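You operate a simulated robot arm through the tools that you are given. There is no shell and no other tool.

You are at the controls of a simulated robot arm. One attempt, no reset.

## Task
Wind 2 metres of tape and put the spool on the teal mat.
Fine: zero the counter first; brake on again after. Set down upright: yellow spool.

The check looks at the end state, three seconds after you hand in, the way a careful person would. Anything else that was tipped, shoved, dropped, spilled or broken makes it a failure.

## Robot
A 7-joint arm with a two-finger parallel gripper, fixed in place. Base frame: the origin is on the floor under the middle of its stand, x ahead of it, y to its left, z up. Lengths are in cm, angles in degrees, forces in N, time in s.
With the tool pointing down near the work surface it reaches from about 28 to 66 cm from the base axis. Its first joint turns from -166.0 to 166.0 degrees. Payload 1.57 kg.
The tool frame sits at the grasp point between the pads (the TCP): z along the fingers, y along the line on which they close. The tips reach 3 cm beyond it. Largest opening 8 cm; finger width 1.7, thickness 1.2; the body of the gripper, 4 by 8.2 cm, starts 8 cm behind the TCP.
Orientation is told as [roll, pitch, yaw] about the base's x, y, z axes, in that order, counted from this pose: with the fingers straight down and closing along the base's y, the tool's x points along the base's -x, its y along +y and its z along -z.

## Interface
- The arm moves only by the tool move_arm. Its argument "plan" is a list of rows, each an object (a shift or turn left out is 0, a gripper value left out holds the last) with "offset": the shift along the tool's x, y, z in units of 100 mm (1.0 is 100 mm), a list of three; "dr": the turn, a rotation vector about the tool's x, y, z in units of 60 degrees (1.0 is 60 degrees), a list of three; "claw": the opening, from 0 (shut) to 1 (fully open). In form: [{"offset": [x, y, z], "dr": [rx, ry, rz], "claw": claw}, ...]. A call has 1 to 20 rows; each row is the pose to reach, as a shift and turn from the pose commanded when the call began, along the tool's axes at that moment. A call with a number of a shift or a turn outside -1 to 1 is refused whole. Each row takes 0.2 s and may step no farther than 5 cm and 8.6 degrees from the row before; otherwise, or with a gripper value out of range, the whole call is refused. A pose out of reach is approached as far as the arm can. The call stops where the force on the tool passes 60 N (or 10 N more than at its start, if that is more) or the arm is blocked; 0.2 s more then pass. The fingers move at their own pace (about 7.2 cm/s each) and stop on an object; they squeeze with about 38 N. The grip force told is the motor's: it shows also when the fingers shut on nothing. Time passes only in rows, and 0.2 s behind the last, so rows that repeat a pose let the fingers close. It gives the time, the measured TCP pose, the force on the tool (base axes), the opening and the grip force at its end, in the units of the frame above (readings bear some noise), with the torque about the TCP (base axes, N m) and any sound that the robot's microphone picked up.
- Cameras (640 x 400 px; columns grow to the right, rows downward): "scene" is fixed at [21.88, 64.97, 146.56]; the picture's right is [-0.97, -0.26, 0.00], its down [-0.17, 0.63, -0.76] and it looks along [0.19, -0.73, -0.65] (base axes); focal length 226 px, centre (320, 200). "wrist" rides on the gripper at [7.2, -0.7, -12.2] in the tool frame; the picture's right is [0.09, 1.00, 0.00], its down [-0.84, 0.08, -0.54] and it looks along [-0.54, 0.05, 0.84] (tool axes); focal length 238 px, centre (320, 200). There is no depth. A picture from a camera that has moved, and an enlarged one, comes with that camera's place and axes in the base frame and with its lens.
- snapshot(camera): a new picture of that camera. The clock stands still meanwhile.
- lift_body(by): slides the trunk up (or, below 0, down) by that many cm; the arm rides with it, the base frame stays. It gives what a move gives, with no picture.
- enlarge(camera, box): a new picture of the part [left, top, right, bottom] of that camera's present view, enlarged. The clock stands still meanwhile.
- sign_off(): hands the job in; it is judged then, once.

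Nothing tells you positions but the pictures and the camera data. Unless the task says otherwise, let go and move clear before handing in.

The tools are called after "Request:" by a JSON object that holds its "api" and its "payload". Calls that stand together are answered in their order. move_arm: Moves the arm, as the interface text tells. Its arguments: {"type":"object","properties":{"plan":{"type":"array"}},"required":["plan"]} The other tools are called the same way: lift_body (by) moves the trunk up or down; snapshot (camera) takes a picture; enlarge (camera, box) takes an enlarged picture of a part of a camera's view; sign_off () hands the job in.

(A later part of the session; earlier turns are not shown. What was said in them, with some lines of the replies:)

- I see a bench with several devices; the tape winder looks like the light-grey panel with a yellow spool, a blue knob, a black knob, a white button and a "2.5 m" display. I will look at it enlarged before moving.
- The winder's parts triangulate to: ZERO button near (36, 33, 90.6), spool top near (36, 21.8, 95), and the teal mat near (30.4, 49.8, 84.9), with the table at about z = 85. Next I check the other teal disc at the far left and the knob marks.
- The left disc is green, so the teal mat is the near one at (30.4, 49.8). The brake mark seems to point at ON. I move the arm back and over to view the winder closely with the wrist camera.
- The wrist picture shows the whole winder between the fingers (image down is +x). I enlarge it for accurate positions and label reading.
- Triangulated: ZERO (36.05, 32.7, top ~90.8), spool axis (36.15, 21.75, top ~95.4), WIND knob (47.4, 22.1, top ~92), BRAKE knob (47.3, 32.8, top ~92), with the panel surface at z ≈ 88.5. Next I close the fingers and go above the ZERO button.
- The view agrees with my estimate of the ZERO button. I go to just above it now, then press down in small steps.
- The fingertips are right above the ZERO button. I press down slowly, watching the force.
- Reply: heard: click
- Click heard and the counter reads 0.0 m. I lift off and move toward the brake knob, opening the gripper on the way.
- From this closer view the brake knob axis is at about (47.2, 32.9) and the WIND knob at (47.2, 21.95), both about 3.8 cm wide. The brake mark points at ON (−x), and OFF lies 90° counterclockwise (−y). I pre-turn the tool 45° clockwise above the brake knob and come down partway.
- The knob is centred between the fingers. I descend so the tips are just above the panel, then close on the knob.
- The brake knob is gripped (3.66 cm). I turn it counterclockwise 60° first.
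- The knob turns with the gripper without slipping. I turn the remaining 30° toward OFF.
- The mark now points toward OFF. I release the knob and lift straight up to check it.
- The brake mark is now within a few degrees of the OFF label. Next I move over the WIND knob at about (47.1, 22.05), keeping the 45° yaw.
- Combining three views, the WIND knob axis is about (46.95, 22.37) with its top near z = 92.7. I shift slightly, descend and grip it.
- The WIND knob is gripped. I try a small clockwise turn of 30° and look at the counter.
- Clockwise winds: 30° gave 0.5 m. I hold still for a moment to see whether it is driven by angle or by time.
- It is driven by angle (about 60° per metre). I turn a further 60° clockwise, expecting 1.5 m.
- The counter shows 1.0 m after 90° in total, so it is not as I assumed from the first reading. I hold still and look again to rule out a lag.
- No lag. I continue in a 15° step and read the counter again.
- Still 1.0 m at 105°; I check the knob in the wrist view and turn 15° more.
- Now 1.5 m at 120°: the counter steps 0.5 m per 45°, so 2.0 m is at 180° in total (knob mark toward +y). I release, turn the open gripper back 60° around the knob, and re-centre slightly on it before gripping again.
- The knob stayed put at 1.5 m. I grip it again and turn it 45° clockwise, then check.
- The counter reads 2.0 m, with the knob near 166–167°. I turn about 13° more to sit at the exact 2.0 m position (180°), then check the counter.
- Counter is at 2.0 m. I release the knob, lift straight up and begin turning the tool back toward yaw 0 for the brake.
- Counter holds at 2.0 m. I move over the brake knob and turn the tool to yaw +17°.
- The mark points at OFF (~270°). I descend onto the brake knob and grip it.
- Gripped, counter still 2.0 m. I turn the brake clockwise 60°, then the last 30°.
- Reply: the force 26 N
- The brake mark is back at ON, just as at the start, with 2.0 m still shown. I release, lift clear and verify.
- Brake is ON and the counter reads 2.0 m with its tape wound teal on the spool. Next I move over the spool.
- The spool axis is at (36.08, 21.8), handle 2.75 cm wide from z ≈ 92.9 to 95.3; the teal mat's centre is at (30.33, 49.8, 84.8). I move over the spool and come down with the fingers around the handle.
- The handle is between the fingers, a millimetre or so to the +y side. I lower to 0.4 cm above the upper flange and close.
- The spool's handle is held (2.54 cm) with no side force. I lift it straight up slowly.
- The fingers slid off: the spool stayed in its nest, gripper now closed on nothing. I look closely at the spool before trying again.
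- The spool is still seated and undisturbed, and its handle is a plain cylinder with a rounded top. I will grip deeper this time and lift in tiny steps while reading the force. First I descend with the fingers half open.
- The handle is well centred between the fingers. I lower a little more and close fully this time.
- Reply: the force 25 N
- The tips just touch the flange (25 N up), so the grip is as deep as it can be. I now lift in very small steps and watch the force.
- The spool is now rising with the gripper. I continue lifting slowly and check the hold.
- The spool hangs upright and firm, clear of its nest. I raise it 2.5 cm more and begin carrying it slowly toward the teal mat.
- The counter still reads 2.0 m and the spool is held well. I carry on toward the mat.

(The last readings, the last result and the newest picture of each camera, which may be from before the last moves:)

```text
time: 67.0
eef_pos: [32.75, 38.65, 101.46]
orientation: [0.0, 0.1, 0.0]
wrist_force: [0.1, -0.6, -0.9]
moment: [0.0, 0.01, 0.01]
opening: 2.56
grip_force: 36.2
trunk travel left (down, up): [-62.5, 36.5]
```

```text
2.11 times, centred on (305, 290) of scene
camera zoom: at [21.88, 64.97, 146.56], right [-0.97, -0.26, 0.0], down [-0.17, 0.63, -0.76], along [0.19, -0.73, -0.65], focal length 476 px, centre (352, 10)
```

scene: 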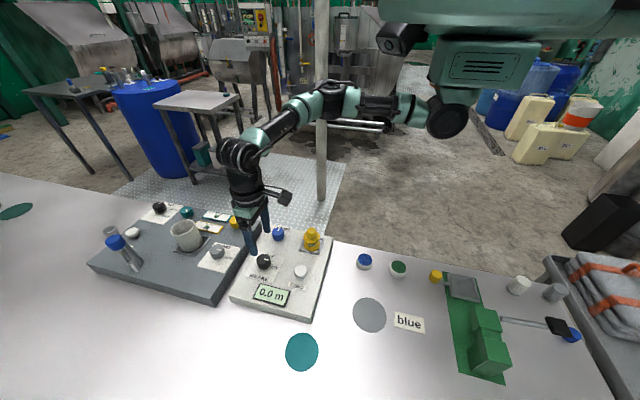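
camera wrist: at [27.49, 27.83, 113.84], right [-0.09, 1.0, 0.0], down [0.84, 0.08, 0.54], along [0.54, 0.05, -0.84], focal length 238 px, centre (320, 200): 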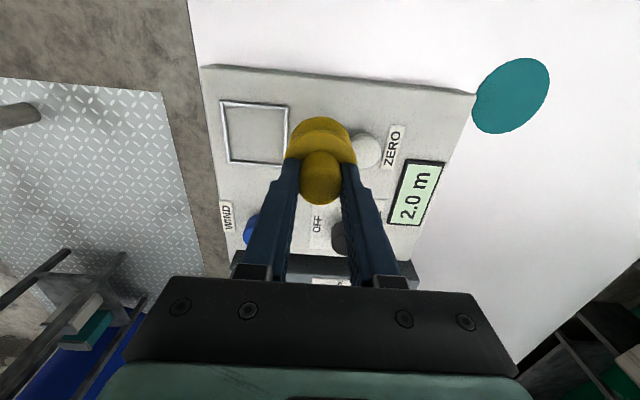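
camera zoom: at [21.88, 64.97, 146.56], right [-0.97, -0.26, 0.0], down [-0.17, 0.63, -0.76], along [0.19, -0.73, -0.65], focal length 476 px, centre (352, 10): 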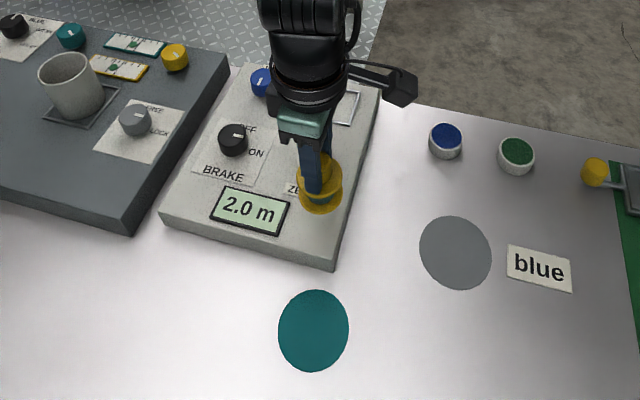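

Request:
{"api": "move_arm", "payload": {"plan": [{"offset": [0.005, 0.03, 0]}, {"offset": [0.015, 0.08, 0]}, {"offset": [0.03, 0.15, 0]}, {"offset": [0.05, 0.24, 0]}, {"offset": [0.07, 0.33, 0]}, {"offset": [0.09, 0.42, 0]}, {"offset": [0.11, 0.51, 0]}, {"offset": [0.13, 0.6, 0]}, {"offset": [0.15, 0.69, 0]}, {"offset": [0.17, 0.78, 0]}, {"offset": [0.19, 0.86, 0]}, {"offset": [0.205, 0.93, 0]}, {"offset": [0.215, 0.98, 0]}, {"offset": [0.22, 1.0, 0]}, {"offset": [0.22, 1.0, 0]}]}}

Request:
{"api": "enlarge", "payload": {"camera": "scene", "box": [225, 195, 385, 385]}}

Request:
{"api": "snapshot", "payload": {"camera": "wrist"}}

```text
time: 70.2
eef_pos: [30.38, 48.52, 101.38]
orientation: [0.1, 0.0, 0.1]
wrist_force: [-0.7, 0.1, -0.7]
moment: [-0.01, 0.01, 0.0]
opening: 2.52
grip_force: 36.7
trunk travel left (down, up): [-62.5, 36.5]
```

```text
2.11 times, centred on (305, 290) of scene
camera zoom: at [21.88, 64.97, 146.56], right [-0.97, -0.26, 0.0], down [-0.17, 0.63, -0.76], along [0.19, -0.73, -0.65], focal length 476 px, centre (352, 10)
```

zoom: 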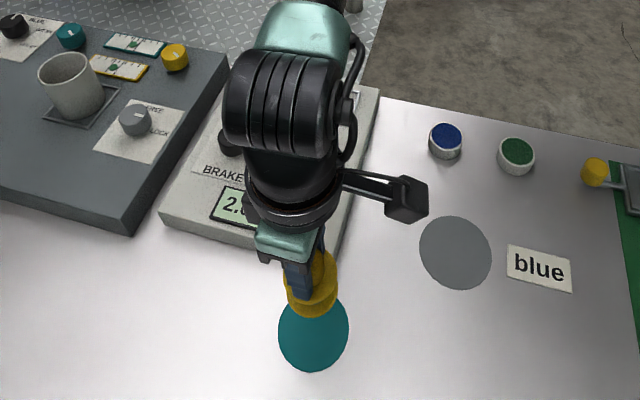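

```text
taken
camera wrist: at [23.23, 47.84, 113.81], right [-0.09, 1.0, 0.0], down [0.84, 0.08, 0.54], along [0.54, 0.05, -0.84], focal length 238 px, centre (320, 200)
```

wrist: 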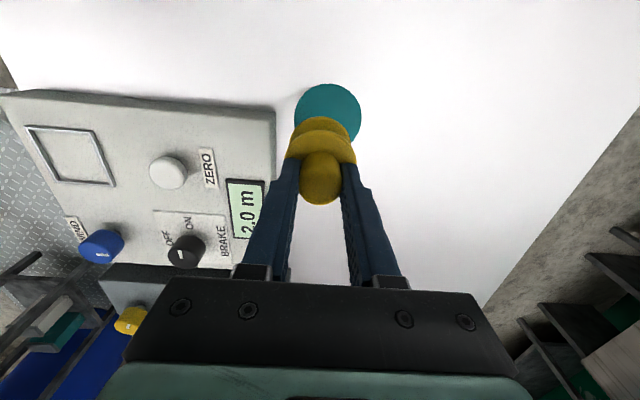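

The spool is beside and above the mat. I enlarge the mat to refine its centre before lowering.

Request:
{"api": "enlarge", "payload": {"camera": "wrist", "box": [270, 60, 390, 160]}}

Request:
{"api": "enlarge", "payload": {"camera": "scene", "box": [270, 300, 340, 380]}}

```text
4.00 times, centred on (330, 110) of wrist
camera zoom: at [23.23, 47.84, 113.81], right [-0.09, 1.0, 0.0], down [0.84, 0.08, 0.54], along [0.54, 0.05, -0.84], focal length 953 px, centre (280, 560)
```

zoom: 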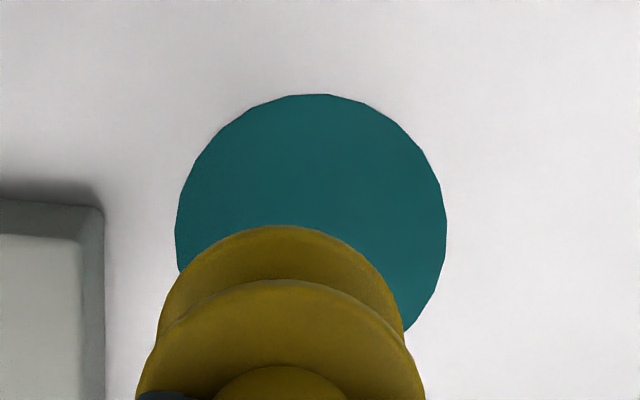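

```text
5.00 times, centred on (305, 340) of scene
camera zoom: at [21.88, 64.97, 146.56], right [-0.97, -0.26, 0.0], down [-0.17, 0.63, -0.76], along [0.19, -0.73, -0.65], focal length 1129 px, centre (395, -500)
```

zoom: 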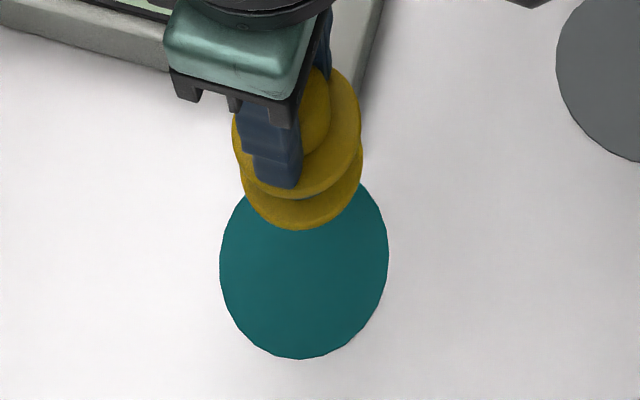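

Averaging the views, the mat's centre is at (30.3, 49.55), radius about 4 cm. I move over it and lower to just above the surface.

Request:
{"api": "move_arm", "payload": {"plan": [{"offset": [0.006, 0.04, 0.02]}, {"offset": [0.013, 0.08, 0.06]}, {"offset": [0.013, 0.095, 0.12]}, {"offset": [0.013, 0.095, 0.19]}, {"offset": [0.013, 0.095, 0.27]}, {"offset": [0.013, 0.095, 0.35]}, {"offset": [0.013, 0.095, 0.43]}, {"offset": [0.013, 0.095, 0.51]}, {"offset": [0.013, 0.095, 0.58]}, {"offset": [0.013, 0.095, 0.65]}, {"offset": [0.013, 0.095, 0.71]}, {"offset": [0.013, 0.095, 0.75]}, {"offset": [0.013, 0.095, 0.78]}, {"offset": [0.013, 0.095, 0.78]}]}}

Request:
{"api": "enlarge", "payload": {"camera": "scene", "box": [260, 290, 350, 390]}}

Request:
{"api": "snapshot", "payload": {"camera": "wrist"}}

```text
time: 73.2
eef_pos: [30.29, 49.62, 93.59]
orientation: [-0.1, -0.1, 0.0]
wrist_force: [-0.7, 0.5, -0.1]
moment: [0.02, -0.01, 0.01]
opening: 2.55
grip_force: 36.6
trunk travel left (down, up): [-62.5, 36.5]
```

```text
4.00 times, centred on (305, 340) of scene
camera zoom: at [21.88, 64.97, 146.56], right [-0.97, -0.26, 0.0], down [-0.17, 0.63, -0.76], along [0.19, -0.73, -0.65], focal length 904 px, centre (380, -360)
```

zoom: 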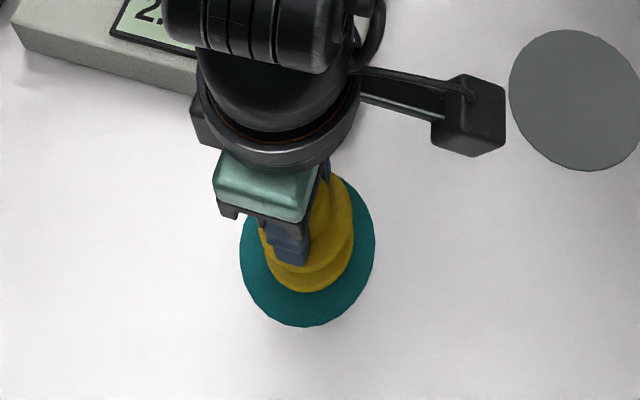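

```text
taken
camera wrist: at [23.13, 48.84, 105.99], right [-0.09, 1.0, 0.0], down [0.84, 0.08, 0.54], along [0.54, 0.05, -0.84], focal length 238 px, centre (320, 200)
```

wrist: 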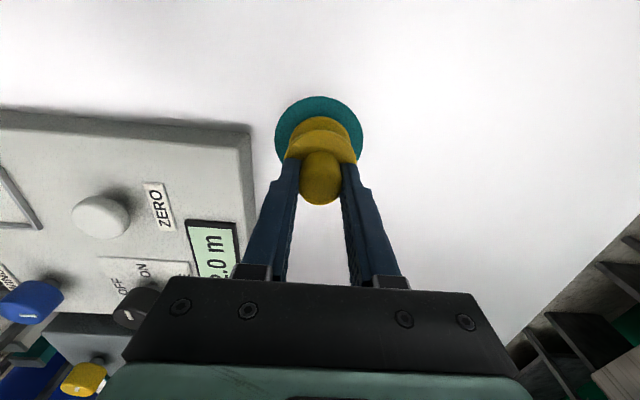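

The spool is centred over the mat, about a centimetre above it. I lower in 1 mm steps and watch for contact.

Request:
{"api": "move_arm", "payload": {"plan": [{"offset": [0, 0, 0.015]}, {"offset": [0, 0, 0.03]}, {"offset": [0, 0, 0.045]}, {"offset": [0, 0, 0.06]}, {"offset": [0, 0, 0.075]}, {"offset": [0, 0, 0.09]}, {"offset": [0, 0, 0.09]}]}}

Request:
{"api": "enlarge", "payload": {"camera": "wrist", "box": [260, 80, 380, 210]}}

```text
time: 74.8
eef_pos: [30.36, 49.51, 92.66]
orientation: [0.0, 0.0, 0.0]
wrist_force: [0.3, 0.4, -0.7]
moment: [-0.01, 0.03, -0.01]
opening: 2.54
grip_force: 36.7
trunk travel left (down, up): [-62.5, 36.5]
```

```text
3.08 times, centred on (320, 145) of wrist
camera zoom: at [23.13, 48.83, 105.13], right [-0.09, 1.0, 0.0], down [0.84, 0.08, 0.54], along [0.54, 0.05, -0.84], focal length 733 px, centre (320, 369)
```

zoom: 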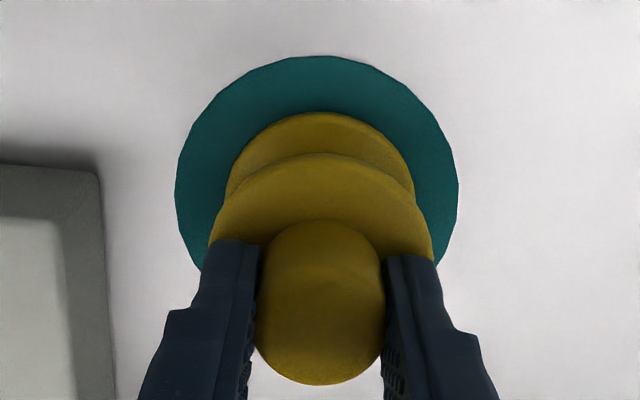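

No contact yet at TCP z = 92.66, and the spool is well inside the mat. I keep lowering by 0.5 mm steps.

Request:
{"api": "move_arm", "payload": {"plan": [{"offset": [0, 0, 0.005]}, {"offset": [0, 0, 0.01]}, {"offset": [0, 0, 0.015]}, {"offset": [0, 0, 0.02]}, {"offset": [0, 0, 0.02]}]}}

```text
time: 76.0
eef_pos: [30.3, 49.63, 92.45]
orientation: [0.0, 0.0, 0.0]
wrist_force: [0.1, 0.4, -0.6]
moment: [0.01, -0.02, 0.02]
opening: 2.57
grip_force: 36.9
trunk travel left (down, up): [-62.5, 36.5]
```

Request:
{"api": "move_arm", "payload": {"plan": [{"offset": [0, 0, 0.005]}, {"offset": [0, 0, 0.01]}, {"offset": [0, 0, 0.015]}, {"offset": [0, 0, 0.02]}, {"offset": [0, 0, 0.02]}]}}

Request:
{"api": "enlarge", "payload": {"camera": "wrist", "box": [260, 80, 380, 210]}}

Request:
{"api": "enlarge", "payload": {"camera": "scene", "box": [270, 310, 340, 380]}}

```text
time: 77.2
eef_pos: [30.34, 49.73, 92.31]
orientation: [-0.1, 0.0, 0.0]
wrist_force: [-0.3, 0.2, 0.1]
moment: [-0.03, 0.0, 0.0]
opening: 2.56
grip_force: 36.1
trunk travel left (down, up): [-62.5, 36.5]
```

```text
3.08 times, centred on (320, 145) of wrist
camera zoom: at [23.12, 48.84, 104.7], right [-0.09, 1.0, 0.0], down [0.84, 0.08, 0.54], along [0.54, 0.05, -0.84], focal length 733 px, centre (320, 369)
```

zoom: 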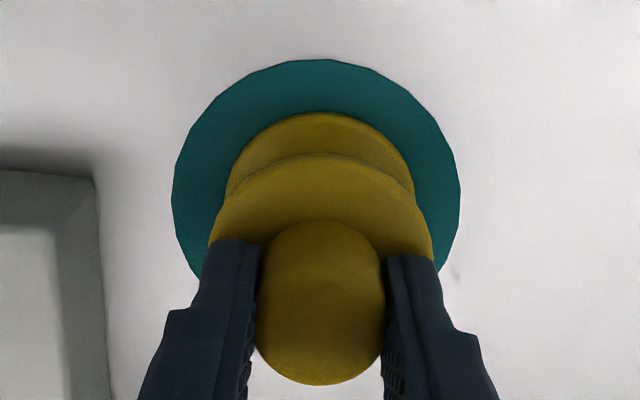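

```text
5.71 times, centred on (305, 345) of scene
camera zoom: at [21.88, 64.97, 146.56], right [-0.97, -0.26, 0.0], down [-0.17, 0.63, -0.76], along [0.19, -0.73, -0.65], focal length 1291 px, centre (406, -629)
```

zoom: 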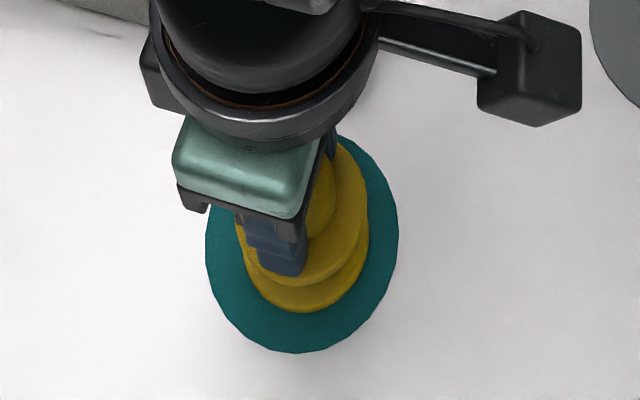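

Request:
{"api": "move_arm", "payload": {"plan": [{"offset": [0, 0, 0.005]}, {"offset": [0, 0, 0.01]}, {"offset": [0, 0, 0.015]}, {"offset": [0, 0, 0.02]}, {"offset": [0, 0, 0.02]}]}}

```text
time: 78.4
eef_pos: [30.42, 49.62, 92.21]
orientation: [0.1, 0.0, 0.0]
wrist_force: [-2.3, 0.8, 2.7]
moment: [0.01, 0.03, 0.02]
opening: 2.54
grip_force: 36.4
trunk travel left (down, up): [-62.5, 36.5]
```

A slight upward force (2.7 N) suggests first contact. I lower one more millimetre to confirm.

Request:
{"api": "move_arm", "payload": {"plan": [{"offset": [0, 0, 0.005]}, {"offset": [0, 0, 0.01]}, {"offset": [0, 0, 0.01]}]}}

Request:
{"api": "enlarge", "payload": {"camera": "wrist", "box": [260, 80, 380, 210]}}

```text
time: 79.2
eef_pos: [30.35, 49.66, 92.21]
orientation: [0.1, 0.0, 0.1]
wrist_force: [0.0, -0.4, 12.3]
moment: [-0.08, 0.07, 0.0]
opening: 2.54
grip_force: 36.3
trunk travel left (down, up): [-62.5, 36.5]
```

```text
3.08 times, centred on (320, 145) of wrist
camera zoom: at [23.12, 48.81, 104.55], right [-0.09, 1.0, 0.0], down [0.84, 0.08, 0.54], along [0.54, 0.05, -0.84], focal length 733 px, centre (320, 369)
```

zoom: 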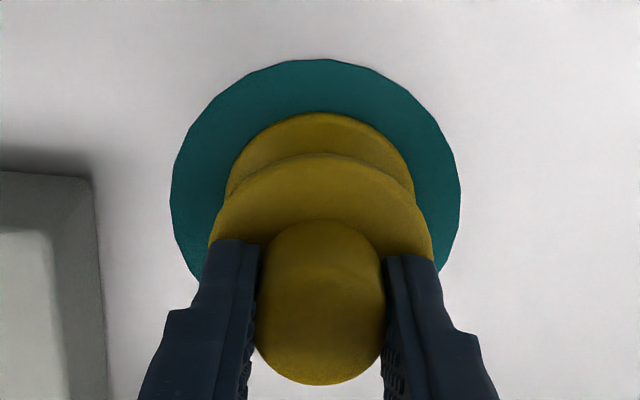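

Contact is confirmed (12 N). I ease off slightly, open the fingers gently, and then lift straight up.

Request:
{"api": "move_arm", "payload": {"plan": [{"offset": [0, 0, -0.005]}, {"offset": [0, 0, -0.008], "claw": 0.3}, {"offset": [0, 0, -0.008], "claw": 0.4}, {"offset": [0, 0, -0.008], "claw": 0.5}, {"offset": [0, 0, -0.008], "claw": 0.55}, {"offset": [0, 0, -0.008]}, {"offset": [0, 0, -0.008]}]}}

Request:
{"api": "enlarge", "payload": {"camera": "wrist", "box": [240, 80, 400, 210]}}

```text
time: 80.8
eef_pos: [30.4, 49.5, 92.16]
orientation: [0.0, -0.1, 0.0]
wrist_force: [-0.8, -0.8, 8.5]
moment: [-0.02, 0.01, -0.05]
opening: 4.02
grip_force: 0.0
trunk travel left (down, up): [-62.5, 36.5]
```

```text
3.08 times, centred on (320, 145) of wrist
camera zoom: at [23.1, 48.77, 104.56], right [-0.09, 1.0, 0.0], down [0.84, 0.08, 0.54], along [0.54, 0.05, -0.84], focal length 733 px, centre (320, 369)
```

zoom: 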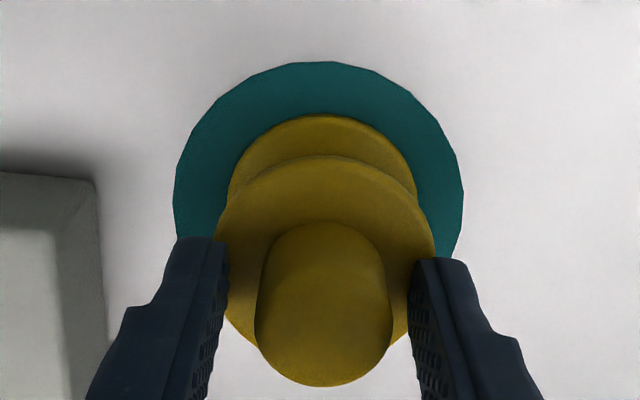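

The fingers are open and the spool stands on the mat. I lift straight up in small steps.

Request:
{"api": "move_arm", "payload": {"plan": [{"offset": [0, 0, -0.02]}, {"offset": [0, 0, -0.05]}, {"offset": [0, 0, -0.1], "claw": 0.65}, {"offset": [0, 0, -0.2]}, {"offset": [0, 0, -0.35]}, {"offset": [0, 0, -0.5]}, {"offset": [0, 0, -0.7]}, {"offset": [0, 0, -0.9]}, {"offset": [0, 0, -1.0]}, {"offset": [0, 0, -1.0]}]}}

Request:
{"api": "snapshot", "payload": {"camera": "wrist"}}

Request:
{"api": "enlarge", "payload": {"camera": "scene", "box": [225, 195, 385, 385]}}

```text
time: 83.0
eef_pos: [30.17, 49.62, 101.97]
orientation: [0.0, 0.0, 0.0]
wrist_force: [0.2, 0.0, 0.2]
moment: [-0.01, -0.06, -0.02]
opening: 5.18
grip_force: 0.1
trunk travel left (down, up): [-62.5, 36.5]
```

```text
taken
camera wrist: at [23.08, 48.83, 114.52], right [-0.09, 1.0, 0.0], down [0.84, 0.08, 0.54], along [0.54, 0.05, -0.84], focal length 238 px, centre (320, 200)
```

wrist: 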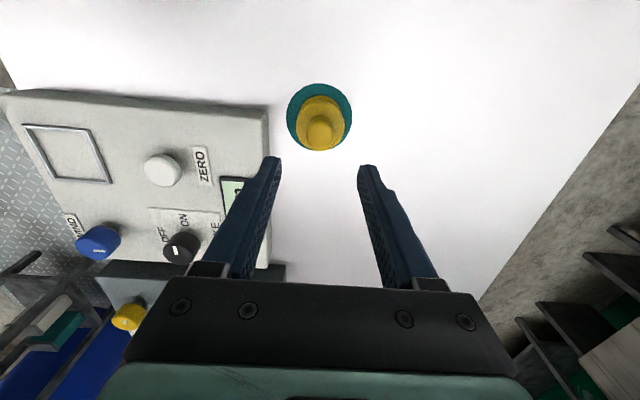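

```text
2.11 times, centred on (305, 290) of scene
camera zoom: at [21.88, 64.97, 146.56], right [-0.97, -0.26, 0.0], down [-0.17, 0.63, -0.76], along [0.19, -0.73, -0.65], focal length 476 px, centre (352, 10)
```

zoom: 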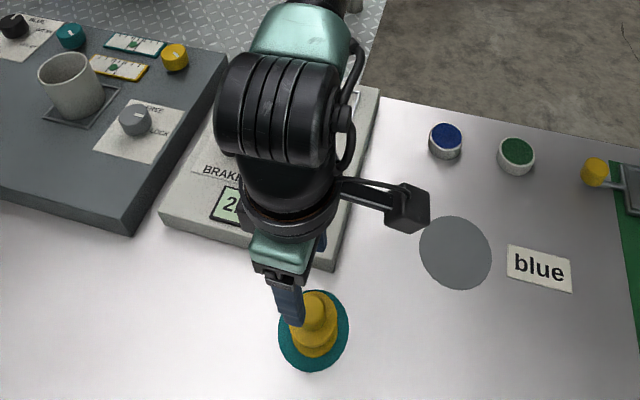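

The spool stands upright within the mat. I move the arm up and away for a clear view of the final state.

Request:
{"api": "move_arm", "payload": {"plan": [{"offset": [0, 0, -0.3]}, {"offset": [0, 0, -0.6]}, {"offset": [0, -0.2, -0.8]}, {"offset": [0, -0.5, -1.0]}, {"offset": [0, -0.8, -1.0]}, {"offset": [0, -1.0, -1.0]}, {"offset": [0, -1.0, -1.0]}]}}

Request:
{"api": "move_arm", "payload": {"plan": [{"offset": [0, -0.3, 0]}, {"offset": [0, -0.6, 0]}, {"offset": [0.0, -0.9, 0]}, {"offset": [0, -1.0, 0]}, {"offset": [0, -1.0, 0]}]}}

Request:
{"api": "snapshot", "payload": {"camera": "scene"}}

Request:
{"api": "enlarge", "payload": {"camera": "scene", "box": [225, 205, 345, 325]}}

Request:
{"api": "enlarge", "payload": {"camera": "scene", "box": [260, 310, 350, 390]}}

Request:
{"api": "snapshot", "payload": {"camera": "wrist"}}

```text
time: 84.6
eef_pos: [30.46, 39.71, 112.34]
orientation: [0.0, 0.0, 0.0]
wrist_force: [0.0, 0.0, 0.2]
moment: [-0.01, 0.0, -0.04]
opening: 5.18
grip_force: 0.1
trunk travel left (down, up): [-62.5, 36.5]
```

```text
time: 85.8
eef_pos: [30.3, 29.66, 112.25]
orientation: [-0.1, 0.0, 0.0]
wrist_force: [0.2, 0.0, -0.6]
moment: [0.0, -0.01, -0.01]
opening: 5.21
grip_force: 0.1
trunk travel left (down, up): [-62.5, 36.5]
```

```text
taken
```

scene: 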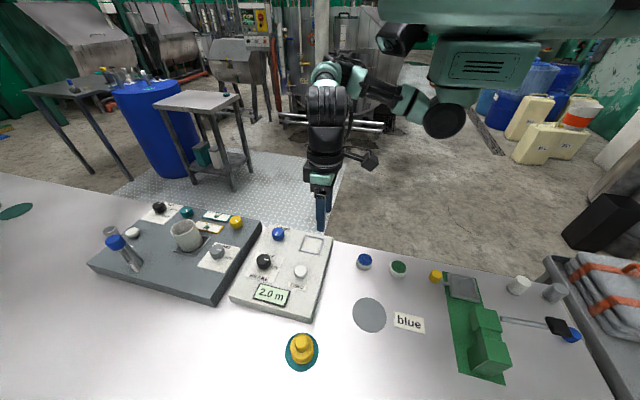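

```text
3.33 times, centred on (285, 265) of scene
camera zoom: at [21.88, 64.97, 146.56], right [-0.97, -0.26, 0.0], down [-0.17, 0.63, -0.76], along [0.19, -0.73, -0.65], focal length 753 px, centre (437, -17)
```

zoom: 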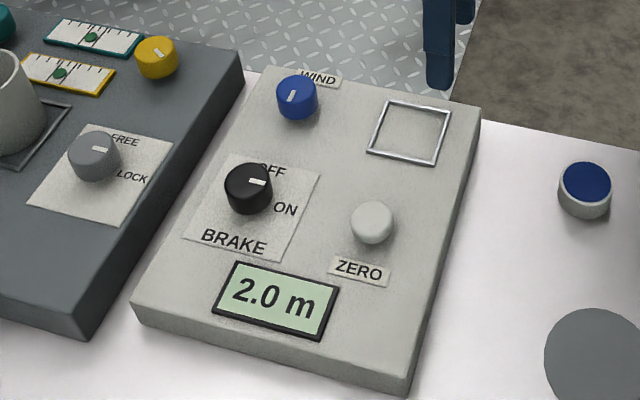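

```text
5.00 times, centred on (305, 350) of scene
camera zoom: at [21.88, 64.97, 146.56], right [-0.97, -0.26, 0.0], down [-0.17, 0.63, -0.76], along [0.19, -0.73, -0.65], focal length 1129 px, centre (395, -550)
```

zoom: 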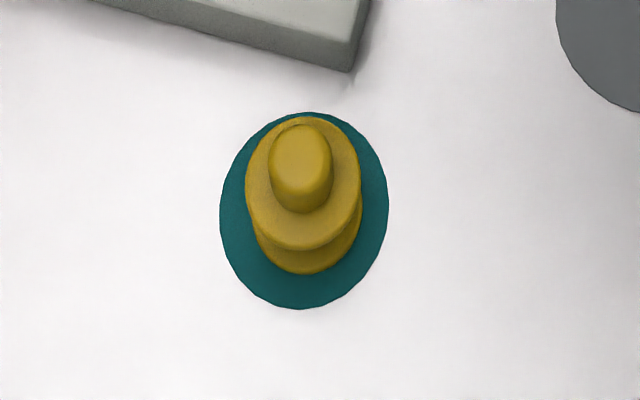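

```text
taken
camera wrist: at [23.08, 28.82, 124.59], right [-0.09, 1.0, 0.0], down [0.84, 0.08, 0.54], along [0.54, 0.05, -0.84], focal length 238 px, centre (320, 200)
```

wrist: 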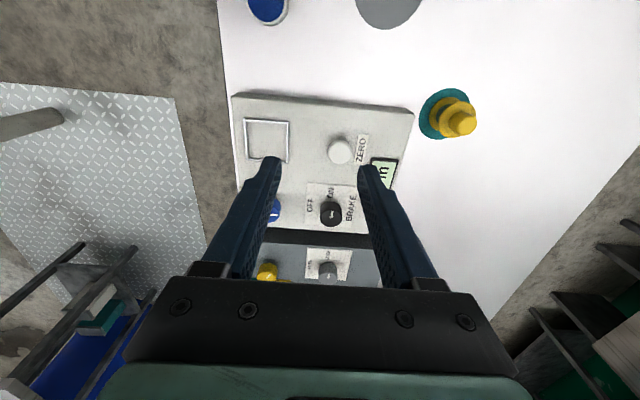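

The counter shows 2.0 m, the brake points at ON, and the yellow spool stands upright inside the teal mat. The arm is clear and nothing else has moved, so I hand in.

Request:
{"api": "sign_off", "payload": {}}

```text
The job is handed in.
```

The job is handed in: the counter reads 2.0 m, and the yellow spool stands upright on the teal mat. I zeroed the counter before winding and turned the brake back to ON afterwards.

- **Winding:** the counter moves in 0.5 m steps. I stopped the WIND knob at about 180°, the middle of the 2.0 m step, so the exact length is inferred from the counter and knob angle.
- **Spool:** my first grip slid off the handle, but the spool stayed seated in its nest. The second, deeper grip held, and I set the spool down after light contact with the mat.
- **Surroundings:** in the last pictures nothing else had been tipped or moved, and the arm was open and clear.
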